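You operate a simulated robot arm through the tools that you are given. There is no shell and no other tool. Be economical: measure what you need, move in short steps, check, and stop when the job is done.

You are at the controls of a simulated robot arm. One attempt, no reset.

## Task
Stand the small plate beside the rust brush. It goes on the side that lies toward x +0.9, y +0.5 (a direction in the base frame), with about 3 cm between them.
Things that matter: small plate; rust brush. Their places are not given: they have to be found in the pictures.

Only the result counts: the job must be done as asked and must still hold three seconds after the hand-in. Knocking over, shifting, dropping, spilling or breaking anything else fails it.

## Robot
A 6-joint arm with a two-finger parallel gripper, fixed in place. Base frame: the origin is at the foot of the arm, x ahead of it, y to its left, z up; the work surface is at about z = 0. Readings come in mm, rad, newtons and seconds.
With the tool pointing down near the work surface it reaches from about 140 to 580 mm from the base axis. Its first joint turns from -1.152 to 1.152 rad. Payload 2.1 kg.
The tool frame sits at the grasp point between the pads (the TCP): z along the fingers, y along the line on which they close. The tips reach 30 mm beyond it. Largest opening 94 mm; finger width 28, thickness 10; the body of the gripper, 50 by 96 mm, starts 55 mm behind the TCP.
Orientation is that of the tool frame in the base frame, as a unit quaternion [w, x, y, z]. With the fingers straight down and closing along the base's y, the tool's x points along the base's -x, its y along +y and its z along -z.

## Interface
- The arm moves only by the tool step_arm. Its argument "plan" is a list of rows, each a list of 7 numbers: the shift along the base's x, y, z in units of 500 mm (1.0 is 500 mm), then the turn, a rotation vector about the base's x, y, z in units of 180 degrees (1.0 is 180 degrees), then the finger opening in mm, from 0 to 94. In form: [[x, y, z, rx, ry, rz, gripper], ...]. A call has 1 to 12 rows; each row is the pose to reach, as a shift and turn from the pose commanded when the call began. A call with a number of a shift or a turn outside -1 to 1 is refused whole. Rows are played at 5 a second. More than 50 mm and 0.15 rad between two rows, or a gripper value outside its range, and nothing of the call is played. A pose out of reach is approached as far as the arm can. The call stops where the force on the tool passes 40 N (or 10 N more than at its start, if that is more) or the arm is blocked; 0.2 s more then pass. The fingers move at their own pace (about 72 mm/s each) and stop on an object; they squeeze with about 44 N. The grip force told is the motor's: it shows also when the fingers shut on nothing. Time passes only in rows, and 0.2 s behind the last, so rows that repeat a pose let the fingers close. The reply holds the time, the measured pose of the TCP, the force on the tool along the base axes, the opening and the grip force, in the units named above and with some noise, and new pictures: "show" is both (left out), scene, wrist or none.
- Cameras (640 x 400 px; columns grow to the right, rows downward): "scene" is fixed at [41.5, -372.6, 509.2]; the picture's right is [0.83, -0.55, 0.00], its down [-0.26, -0.39, -0.88] and it looks along [0.49, 0.73, -0.47] (base axes); focal length 347 px, centre (320, 200). "wrist" rides on the gripper at [-37, 0, -58] in the tool frame; the picture's right is [0.00, -1.00, 0.00], its down [0.97, 0.00, -0.24] and it looks along [0.24, 0.00, 0.97] (tool axes); focal length 218 px, centre (320, 200).
- point_at(camera, pixels): for up to 12 pixels [column, row] of the newest picture of that camera ("zoom" is the newest enlarged one), the place [x, y, z] in the base frame of the surface seen there, good to about 2 mm, but the place of the scene camera against the robot may be out by one fixed shift of up to 25 mm in any direction. The clock stands still meanwhile.
- enlarge(camera, box): a new picture of the part [left, top, right, bottom] of that camera's present view, enlarged. The clock stands still meanwhile.
- finish_job(): hands the job in; it is judged then, once.

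Work in short steps. Measure before you move; look again where a grasp or a placing could have gone wrong, and mend it. You have 60 turns and 120 pictures in all, those below and enlarged ones among them. Open the gripper and draw the arm clear of the work before you hand the job in, unless the task says otherwise; then end with one line.

The tools are called after ">>>" by a JSON object that holds its "fn" and its "kwargs". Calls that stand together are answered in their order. step_arm: Moves the arm, as the interface text tells. Its arguments: {"type":"object","properties":{"plan":{"type":"array","items":{"type":"array","items":{"type":"number"}}},"show":{"type":"string","enum":["both","scene","wrist","none"]}},"required":["plan"]} The other tools are called the same way: point_at (camera, pixels) gives the place of the surface under pixels of a picture; enlarge (camera, box) takes an enlarged picture of a part of a camera's view; finish_job () hands the job in.

At the start:

```text
clock: 0.0
ee_pos: [332.7, 142.1, 324.4]
ee_rot: [-0.001, -0.001, 1.0, 0.0]
force: [0.2, 0.1, 0.8]
gripper_width: 94.0
grasp_force: 0.0
```

scene: 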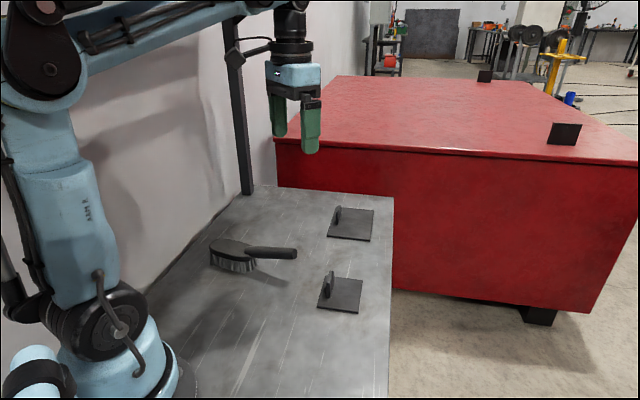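
wrist: 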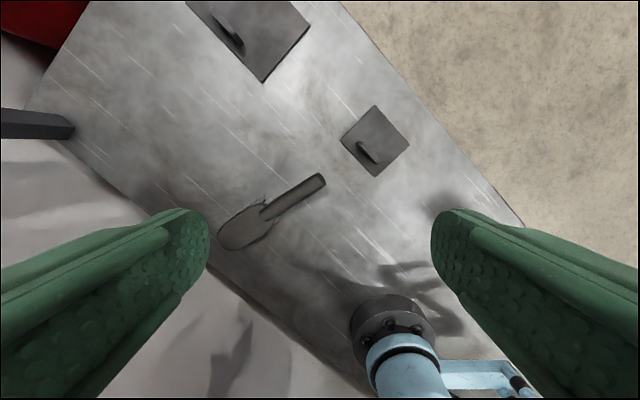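

The scene shows a brush near (250,253), a plate near (340,293) and another near (350,222). I enlarge both views to tell which plate is the small one and to measure.

>>> {"fn": "enlarge", "kwargs": {"camera": "scene", "box": [190, 180, 410, 320]}}

>>> {"fn": "enlarge", "kwargs": {"camera": "wrist", "box": [180, 0, 440, 260]}}

>>> {"fn": "point_at", "kwargs": {"camera": "wrist", "pixels": [[342, 137], [375, 106], [409, 145], [374, 176], [360, 147], [373, 159], [220, 245], [265, 200], [323, 178], [262, 82], [310, 26], [186, 0]]}}

>>> {"fn": "point_at", "kwargs": {"camera": "scene", "pixels": [[317, 307], [357, 313], [363, 280], [329, 276], [328, 285], [332, 275], [212, 250], [295, 253], [328, 237], [370, 241], [374, 210], [336, 210]]}}

```text
2.86 times, centred on (300, 250) of scene
```

zoom: 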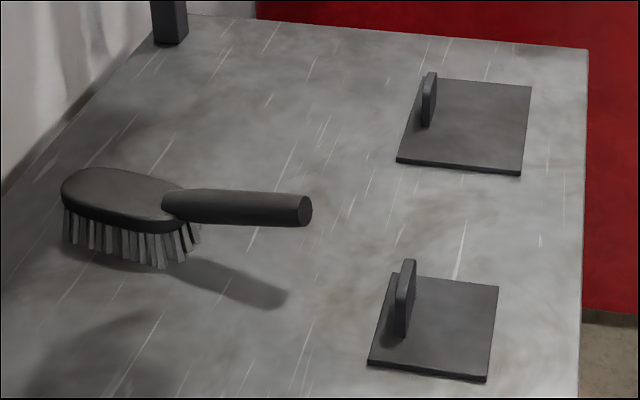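

```text
1.54 times, centred on (310, 130) of wrist
```

zoom: 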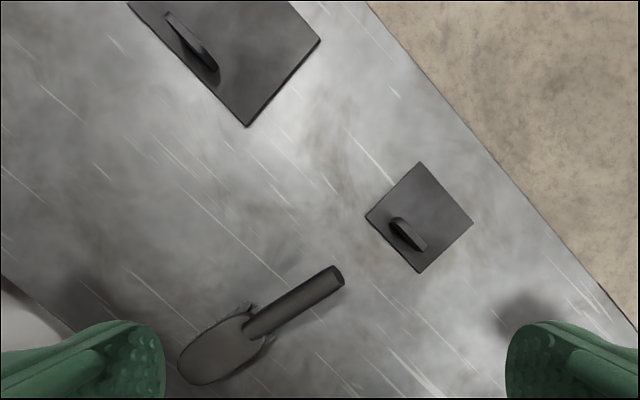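

```text
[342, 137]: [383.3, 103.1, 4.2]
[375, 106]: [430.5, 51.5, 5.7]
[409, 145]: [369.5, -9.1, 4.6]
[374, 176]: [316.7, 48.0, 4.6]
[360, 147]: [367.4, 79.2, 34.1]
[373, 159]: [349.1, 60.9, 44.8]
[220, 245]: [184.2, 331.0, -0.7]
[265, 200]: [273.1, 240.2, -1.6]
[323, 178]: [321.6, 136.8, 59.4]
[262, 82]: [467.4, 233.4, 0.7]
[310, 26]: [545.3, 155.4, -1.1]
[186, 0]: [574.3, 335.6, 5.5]
```

```text
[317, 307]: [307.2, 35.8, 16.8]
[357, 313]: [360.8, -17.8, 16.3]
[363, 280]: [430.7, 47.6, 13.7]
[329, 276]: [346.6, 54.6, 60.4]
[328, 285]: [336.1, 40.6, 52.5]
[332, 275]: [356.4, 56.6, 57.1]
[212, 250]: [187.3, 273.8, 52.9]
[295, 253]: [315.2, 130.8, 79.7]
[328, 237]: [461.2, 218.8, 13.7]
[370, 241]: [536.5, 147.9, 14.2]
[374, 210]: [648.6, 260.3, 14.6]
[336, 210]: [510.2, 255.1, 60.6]
```

The near plate (about 75×85 mm, fin handle along ~43°) is clearly the smaller one. I turn the wrist 43° and shift above the brush to see it fully.

>>> {"fn": "step_arm", "kwargs": {"plan": [[-0.012, 0.03, 0, 0, 0, 0.04, 94], [-0.024, 0.06, 0, 0, 0, 0.08, 94], [-0.036, 0.09, 0, 0, 0, 0.12, 94], [-0.048, 0.12, 0, 0, 0, 0.16, 94], [-0.06, 0.15, 0, 0, 0, 0.2, 94], [-0.07, 0.18, 0, 0, 0, 0.239, 94], [-0.07, 0.18, 0, 0, 0, 0.239, 94]], "show": "both"}}

```text
clock: 1.6
ee_pos: [297.9, 231.4, 325.3]
ee_rot: [-0.001, -0.367, 0.93, 0.0]
force: [0.0, -0.6, 0.1]
gripper_width: 93.9
grasp_force: 0.1
```

scene: 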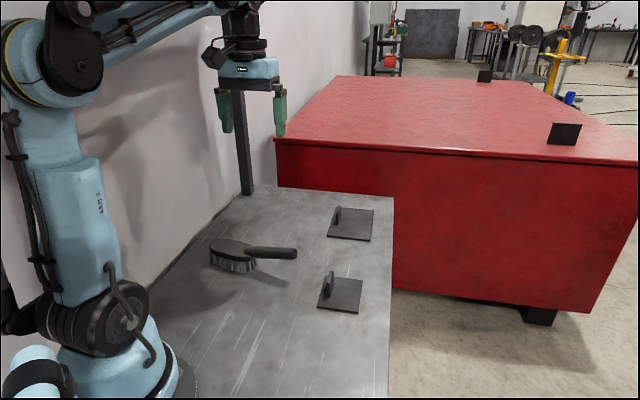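
wrist: 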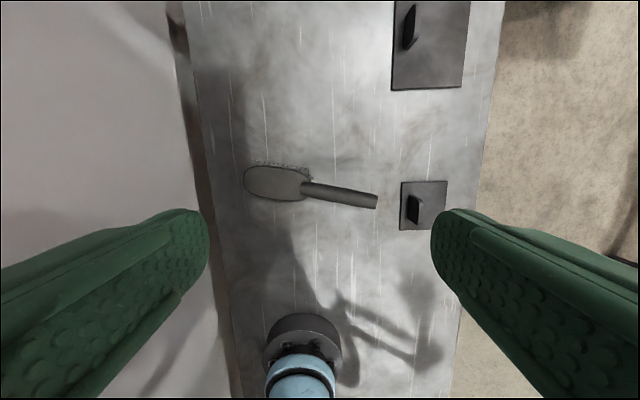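

The brush lies across the view at (245–378, 163–208). I enlarge and measure its outline.

>>> {"fn": "enlarge", "kwargs": {"camera": "wrist", "box": [230, 120, 460, 264]}}

```text
2.78 times, centred on (345, 192) of wrist
```

zoom: 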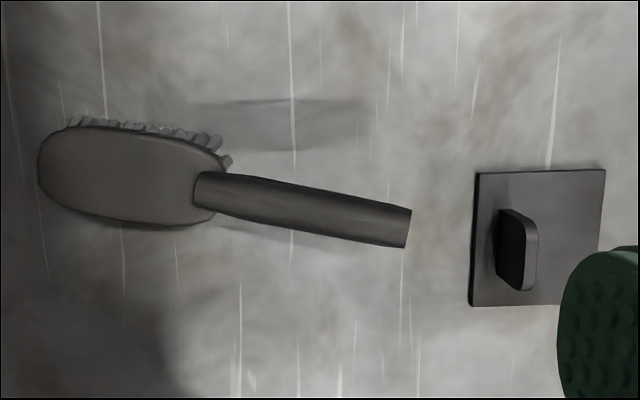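

>>> {"fn": "point_at", "kwargs": {"camera": "zoom", "pixels": [[42, 165], [80, 130], [170, 138], [222, 165], [120, 218], [185, 222], [407, 212], [402, 244], [230, 178], [225, 210], [305, 205], [75, 120]]}}

>>> {"fn": "point_at", "kwargs": {"camera": "zoom", "pixels": [[477, 174], [603, 172], [473, 303], [503, 213], [525, 287], [537, 235], [536, 285], [220, 145], [150, 128], [100, 180], [318, 200], [550, 300]]}}

>>> {"fn": "point_at", "kwargs": {"camera": "wrist", "pixels": [[393, 89], [460, 86], [395, 3], [402, 48], [418, 15], [215, 150], [475, 150]]}}

```text
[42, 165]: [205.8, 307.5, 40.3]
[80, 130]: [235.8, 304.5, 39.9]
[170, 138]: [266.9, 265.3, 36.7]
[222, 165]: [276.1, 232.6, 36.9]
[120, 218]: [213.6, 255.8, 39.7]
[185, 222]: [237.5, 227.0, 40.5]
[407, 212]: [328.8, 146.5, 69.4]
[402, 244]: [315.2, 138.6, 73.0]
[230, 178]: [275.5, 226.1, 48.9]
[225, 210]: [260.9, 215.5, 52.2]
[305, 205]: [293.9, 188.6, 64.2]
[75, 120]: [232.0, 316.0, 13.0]
```

```text
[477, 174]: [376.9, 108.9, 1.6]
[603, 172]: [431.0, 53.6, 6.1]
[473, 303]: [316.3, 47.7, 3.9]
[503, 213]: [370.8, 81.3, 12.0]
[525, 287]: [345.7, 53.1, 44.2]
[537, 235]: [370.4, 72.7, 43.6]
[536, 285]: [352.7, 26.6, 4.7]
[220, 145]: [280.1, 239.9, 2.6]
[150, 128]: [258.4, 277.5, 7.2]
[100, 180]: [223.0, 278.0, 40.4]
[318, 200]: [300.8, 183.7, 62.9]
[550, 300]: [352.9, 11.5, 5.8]
```

```text
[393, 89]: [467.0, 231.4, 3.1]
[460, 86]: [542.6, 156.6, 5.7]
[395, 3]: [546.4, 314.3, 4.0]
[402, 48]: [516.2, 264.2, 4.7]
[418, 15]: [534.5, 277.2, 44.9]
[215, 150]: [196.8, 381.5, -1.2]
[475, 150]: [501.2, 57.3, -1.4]
```

The brush spans d 309–362 mm along the (0.874, 0.485) direction and lies almost square to it; the plate's fin is centred near (358, 65), top z≈44. I move above the fin with a narrower opening, and look.

>>> {"fn": "step_arm", "kwargs": {"plan": [[0.03, -0.084, 0, 0, 0, 0, 60], [0.06, -0.167, 0, 0, 0, 0, 60], [0.09, -0.25, 0, 0, 0, 0, 60], [0.12, -0.333, 0, 0, 0, 0, 60], [0.12, -0.333, -0.09, 0, 0, 0, 60], [0.12, -0.333, -0.18, 0, 0, 0, 60], [0.12, -0.333, -0.27, 0, 0, 0, 60], [0.12, -0.333, -0.35, 0, 0, 0, 60], [0.12, -0.333, -0.43, 0, 0, 0, 60], [0.12, -0.333, -0.43, 0, 0, 0, 60]]}}

```text
clock: 3.8
ee_pos: [354.6, 64.0, 109.8]
ee_rot: [0.0, -0.367, 0.93, 0.0]
force: [0.8, -0.6, 0.2]
gripper_width: 59.9
grasp_force: 0.0
```

scene: 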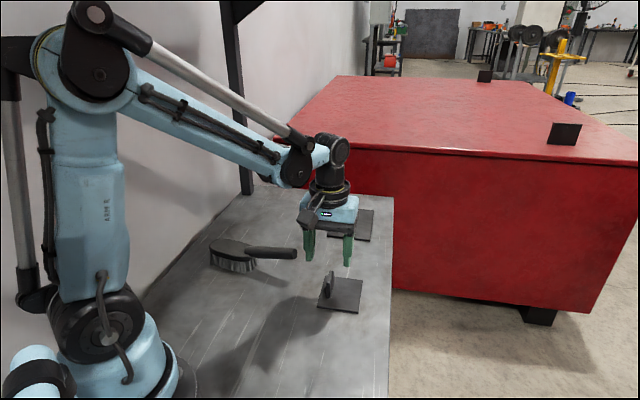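
wrist: 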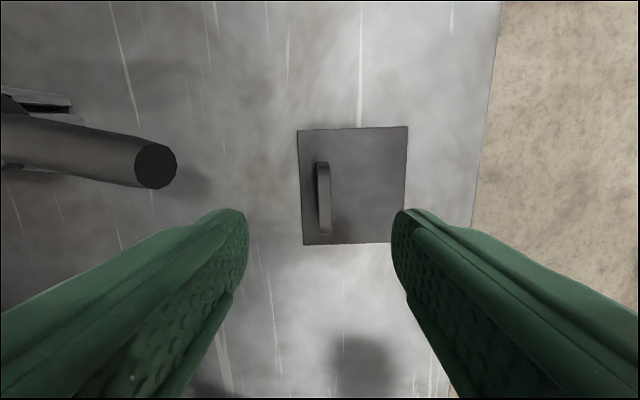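

I measure the plate and fin precisely from this close wrist view.

>>> {"fn": "point_at", "kwargs": {"camera": "wrist", "pixels": [[319, 164], [328, 164], [321, 233], [330, 231], [299, 132], [406, 128], [304, 243], [390, 241], [325, 200], [316, 185]]}}

```text
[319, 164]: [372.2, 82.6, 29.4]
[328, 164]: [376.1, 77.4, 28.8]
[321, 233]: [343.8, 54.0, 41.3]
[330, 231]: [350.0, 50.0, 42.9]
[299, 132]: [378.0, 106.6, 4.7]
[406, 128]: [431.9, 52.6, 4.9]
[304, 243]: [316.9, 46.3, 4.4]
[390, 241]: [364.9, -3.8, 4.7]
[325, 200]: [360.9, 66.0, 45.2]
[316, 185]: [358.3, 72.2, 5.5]
```

The plate is turned 45°, fin centre (360.5, 66). I trim the aim and turn, then go down to z≈38 and close.

>>> {"fn": "step_arm", "kwargs": {"plan": [[0.008, 0.003, -0.05, 0, 0, 0.01, 60], [0.008, 0.003, -0.1, 0, 0, 0.01, 60], [0.008, 0.003, -0.144, 0, 0, 0.01, 60], [0.008, 0.003, -0.144, 0, 0, 0.01, 60]]}}

```text
clock: 4.8
ee_pos: [361.3, 66.1, 39.1]
ee_rot: [0.0, -0.381, 0.925, 0.001]
force: [-0.2, 0.7, -0.7]
gripper_width: 59.9
grasp_force: 0.2
```

scene: 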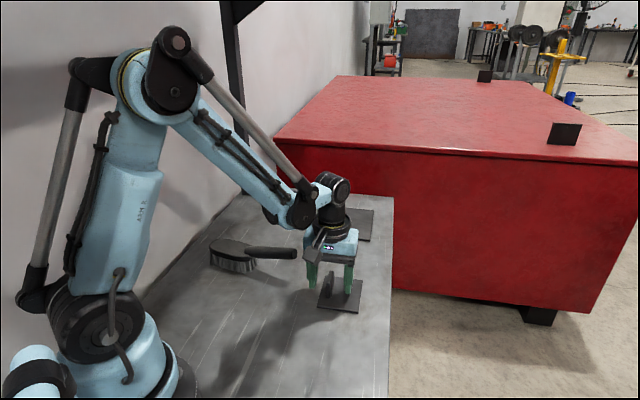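
wrist: 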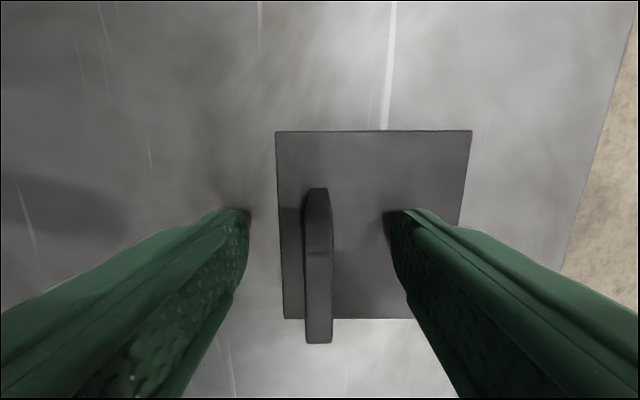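

The fin stands between the pads, well centred. I close, wait, then lift 20 mm to check.

>>> {"fn": "step_arm", "kwargs": {"plan": [[0, 0, 0, 0, 0, 0, 0], [0, 0, 0, 0, 0, 0, 0], [0, 0, 0, 0, 0, 0, 0], [0, 0, 0, 0, 0, 0, 0], [0, 0, 0.04, 0, 0, 0, 0], [0, 0, 0.04, 0, 0, 0, 0]]}}

```text
clock: 6.2
ee_pos: [359.6, 67.6, 57.4]
ee_rot: [0.0, -0.381, 0.924, 0.0]
force: [0.3, 0.8, -4.5]
gripper_width: 11.9
grasp_force: 43.7
```

scene: 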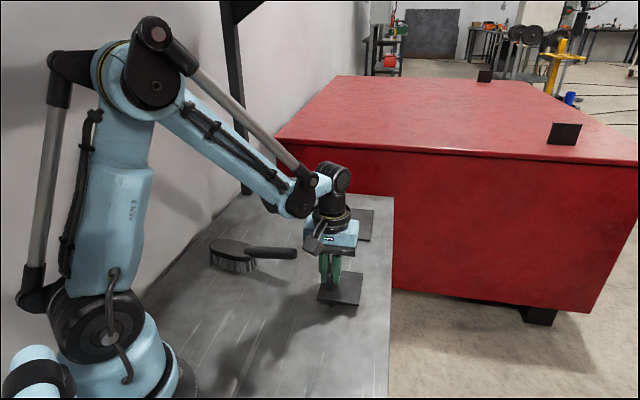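
wrist: 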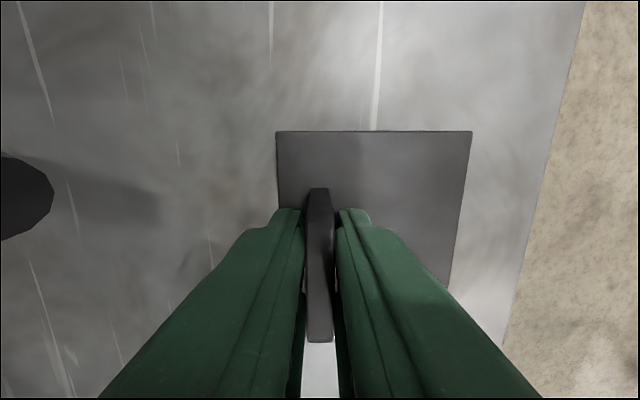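

Held firmly (opening 11.9 mm). I lift 130 mm, travel to above the target (335, 297) and turn −15.8° so the plate sits square to the given direction.

>>> {"fn": "step_arm", "kwargs": {"plan": [[0, 0, 0.08, 0, 0, 0, 0], [0, 0, 0.17, 0, 0, 0, 0], [0, 0, 0.26, 0, 0, 0, 0], [-0.009, 0.0765, 0.26, 0, 0, -0.015, 0], [-0.018, 0.153, 0.26, 0, 0, -0.03, 0], [-0.027, 0.23, 0.26, 0, 0, -0.044, 0], [-0.036, 0.306, 0.26, 0, 0, -0.06, 0], [-0.045, 0.383, 0.26, 0, 0, -0.075, 0], [-0.054, 0.459, 0.26, 0, 0, -0.088, 0], [-0.054, 0.459, 0.26, 0, 0, -0.088, 0], [-0.054, 0.459, 0.26, 0, 0, -0.088, 0]]}}

```text
clock: 8.6
ee_pos: [334.3, 296.6, 186.6]
ee_rot: [0.0, -0.25, 0.968, 0.0]
force: [-0.1, -0.7, -5.0]
gripper_width: 11.9
grasp_force: 43.8
```

scene: 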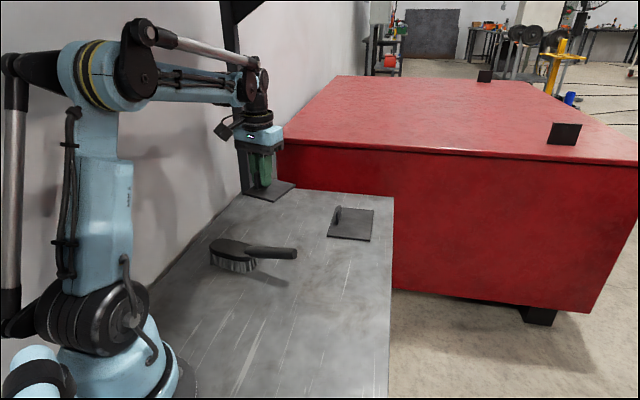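
wrist: 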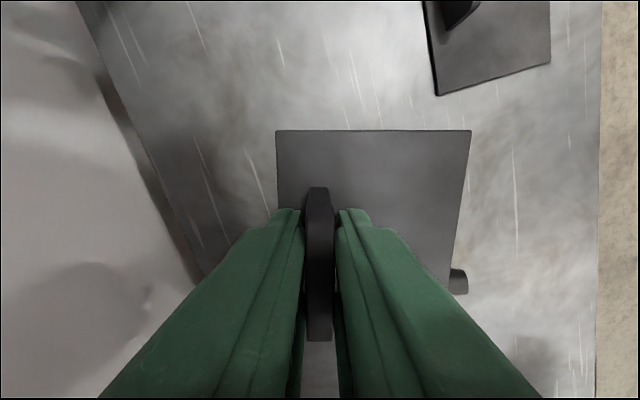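

Pose is on target and the way down is free. I descend to about 60 mm first and check the gap to the brush.

>>> {"fn": "step_arm", "kwargs": {"plan": [[0, 0, -0.08, 0, 0, 0, 0], [0, 0, -0.16, 0, 0, 0, 0], [0, 0, -0.24, 0, 0, 0, 0], [0, 0, -0.26, 0, 0, 0, 0], [0, 0, -0.26, 0, 0, 0, 0]], "show": "scene"}}

>>> {"fn": "enlarge", "kwargs": {"camera": "scene", "box": [190, 160, 410, 300]}}

```text
clock: 9.8
ee_pos: [333.3, 296.6, 58.7]
ee_rot: [0.0, -0.251, 0.968, 0.0]
force: [-0.4, 0.2, -4.4]
gripper_width: 12.3
grasp_force: 43.9
```

scene: 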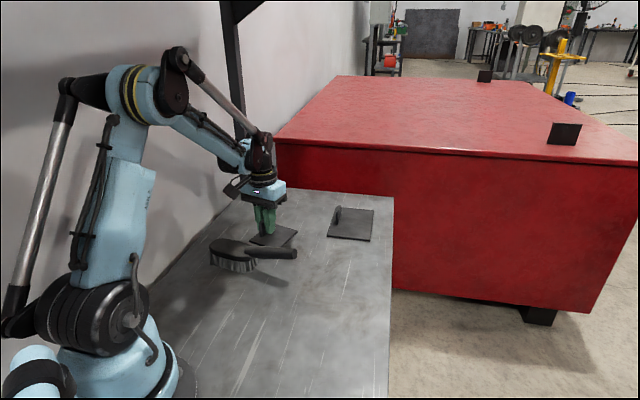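

```text
2.86 times, centred on (300, 230) of scene
```

zoom: 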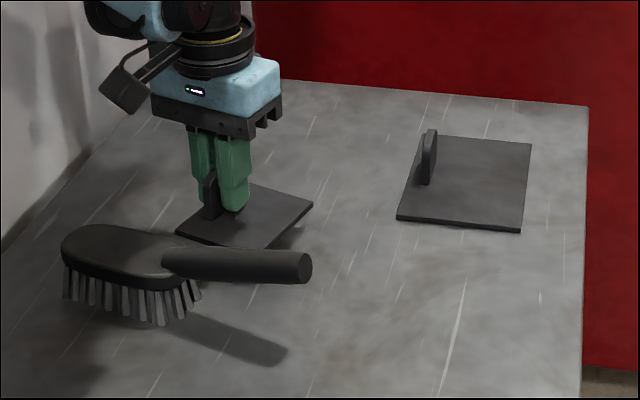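

The plate hangs level just beyond the brush, nothing touching. I lower the last 18 mm.

>>> {"fn": "step_arm", "kwargs": {"plan": [[0, 0, -0.02, 0, 0, 0, 0], [0, 0, -0.034, 0, 0, 0, 0], [0, 0, -0.038, 0, 0, 0, 0], [0, 0, -0.038, 0, 0, 0, 0]], "show": "none"}}

>>> {"fn": "enlarge", "kwargs": {"camera": "scene", "box": [190, 190, 330, 280]}}

```text
clock: 10.8
ee_pos: [335.3, 296.5, 39.4]
ee_rot: [0.0, -0.251, 0.968, 0.0]
force: [2.0, 2.6, 8.9]
gripper_width: 12.2
grasp_force: 43.8
```

```text
4.44 times, centred on (260, 235) of scene
```

zoom: 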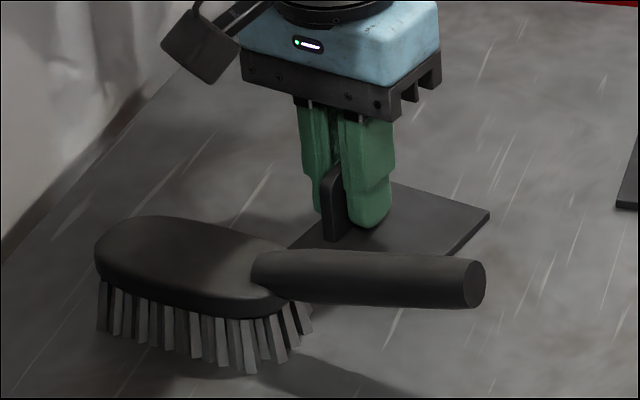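

The force turned to +8.9 N upward: the plate is on the table. I open moderately and rise straight up, then go back toward a viewing pose.

>>> {"fn": "step_arm", "kwargs": {"plan": [[0, 0, 0, 0, 0, 0, 40], [0, 0, 0, 0, 0, 0, 40], [0, 0, 0, 0, 0, 0, 40], [0, 0, 0.08, 0, 0, 0, 40], [0, 0, 0.17, 0, 0, 0, 40], [0, 0, 0.26, 0, 0, 0, 40], [0, 0, 0.35, 0, 0, 0, 40], [0, 0, 0.44, 0, 0, 0, 40], [0, 0, 0.52, 0, 0, 0, 60], [0, 0, 0.52, 0, 0, 0, 94]]}}

```text
clock: 13.0
ee_pos: [331.9, 294.3, 301.3]
ee_rot: [0.001, -0.25, 0.968, 0.0]
force: [-0.5, -0.1, -0.2]
gripper_width: 93.8
grasp_force: 0.1
```

scene: 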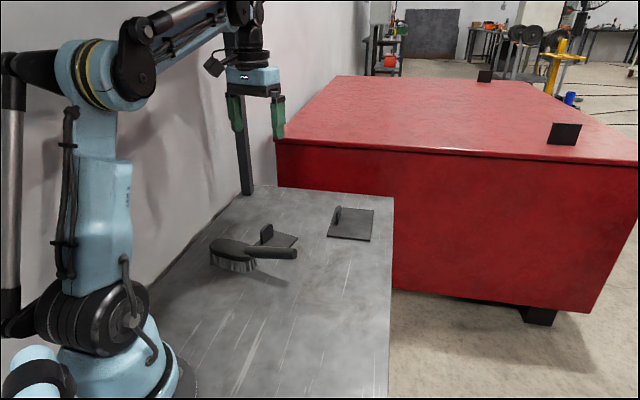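
wrist: 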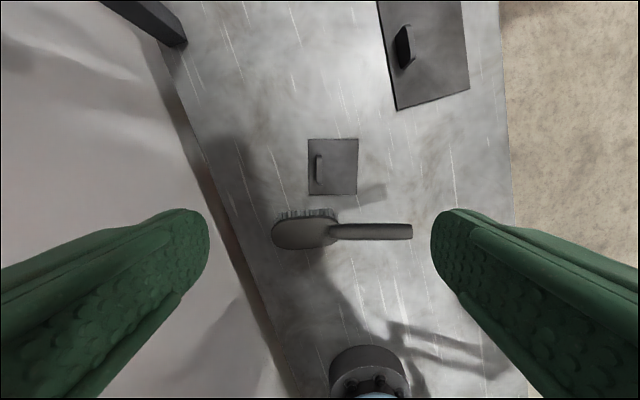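

The plate stands free and aligned with the brush. I enlarge and measure the actual gap.

>>> {"fn": "enlarge", "kwargs": {"camera": "wrist", "box": [260, 125, 424, 265]}}

>>> {"fn": "point_at", "kwargs": {"camera": "wrist", "pixels": [[310, 141], [357, 141], [310, 193], [356, 193], [281, 214], [300, 213], [318, 212], [334, 213], [338, 222], [411, 226], [274, 230], [411, 237]]}}

```text
2.86 times, centred on (342, 195) of wrist
```

zoom: 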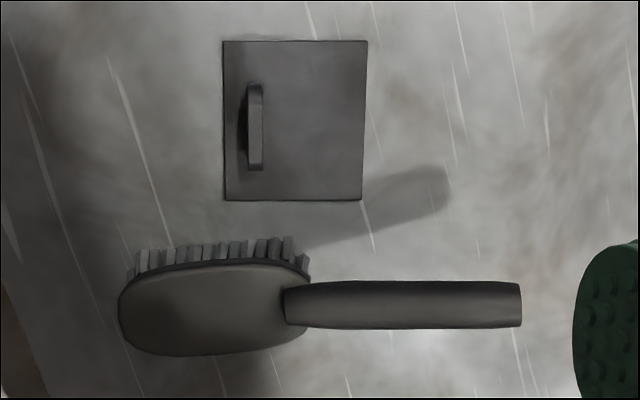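

```text
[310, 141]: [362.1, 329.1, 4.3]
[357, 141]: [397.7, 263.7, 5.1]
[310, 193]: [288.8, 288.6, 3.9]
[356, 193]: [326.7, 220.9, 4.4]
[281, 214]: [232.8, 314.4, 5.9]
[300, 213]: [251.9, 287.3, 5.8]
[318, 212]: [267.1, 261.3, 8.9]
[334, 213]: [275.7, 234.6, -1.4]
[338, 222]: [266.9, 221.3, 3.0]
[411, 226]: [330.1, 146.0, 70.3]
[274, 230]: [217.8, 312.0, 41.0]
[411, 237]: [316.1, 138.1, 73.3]
```

The measured gap is about 32 mm, along the right direction, the brush and other plate have not moved, and the arm is open and well above the work. I hand in.

>>> {"fn": "finish_job", "kwargs": {}}

```text
The job is handed in.
```

The small plate now stands on the table beside the rust brush, on the side toward x +0.9, y +0.5. The gap measures about 32 mm. The brush reads the same place as before, the larger plate looks undisturbed in the last pictures, and the gripper is open and clear above the work.
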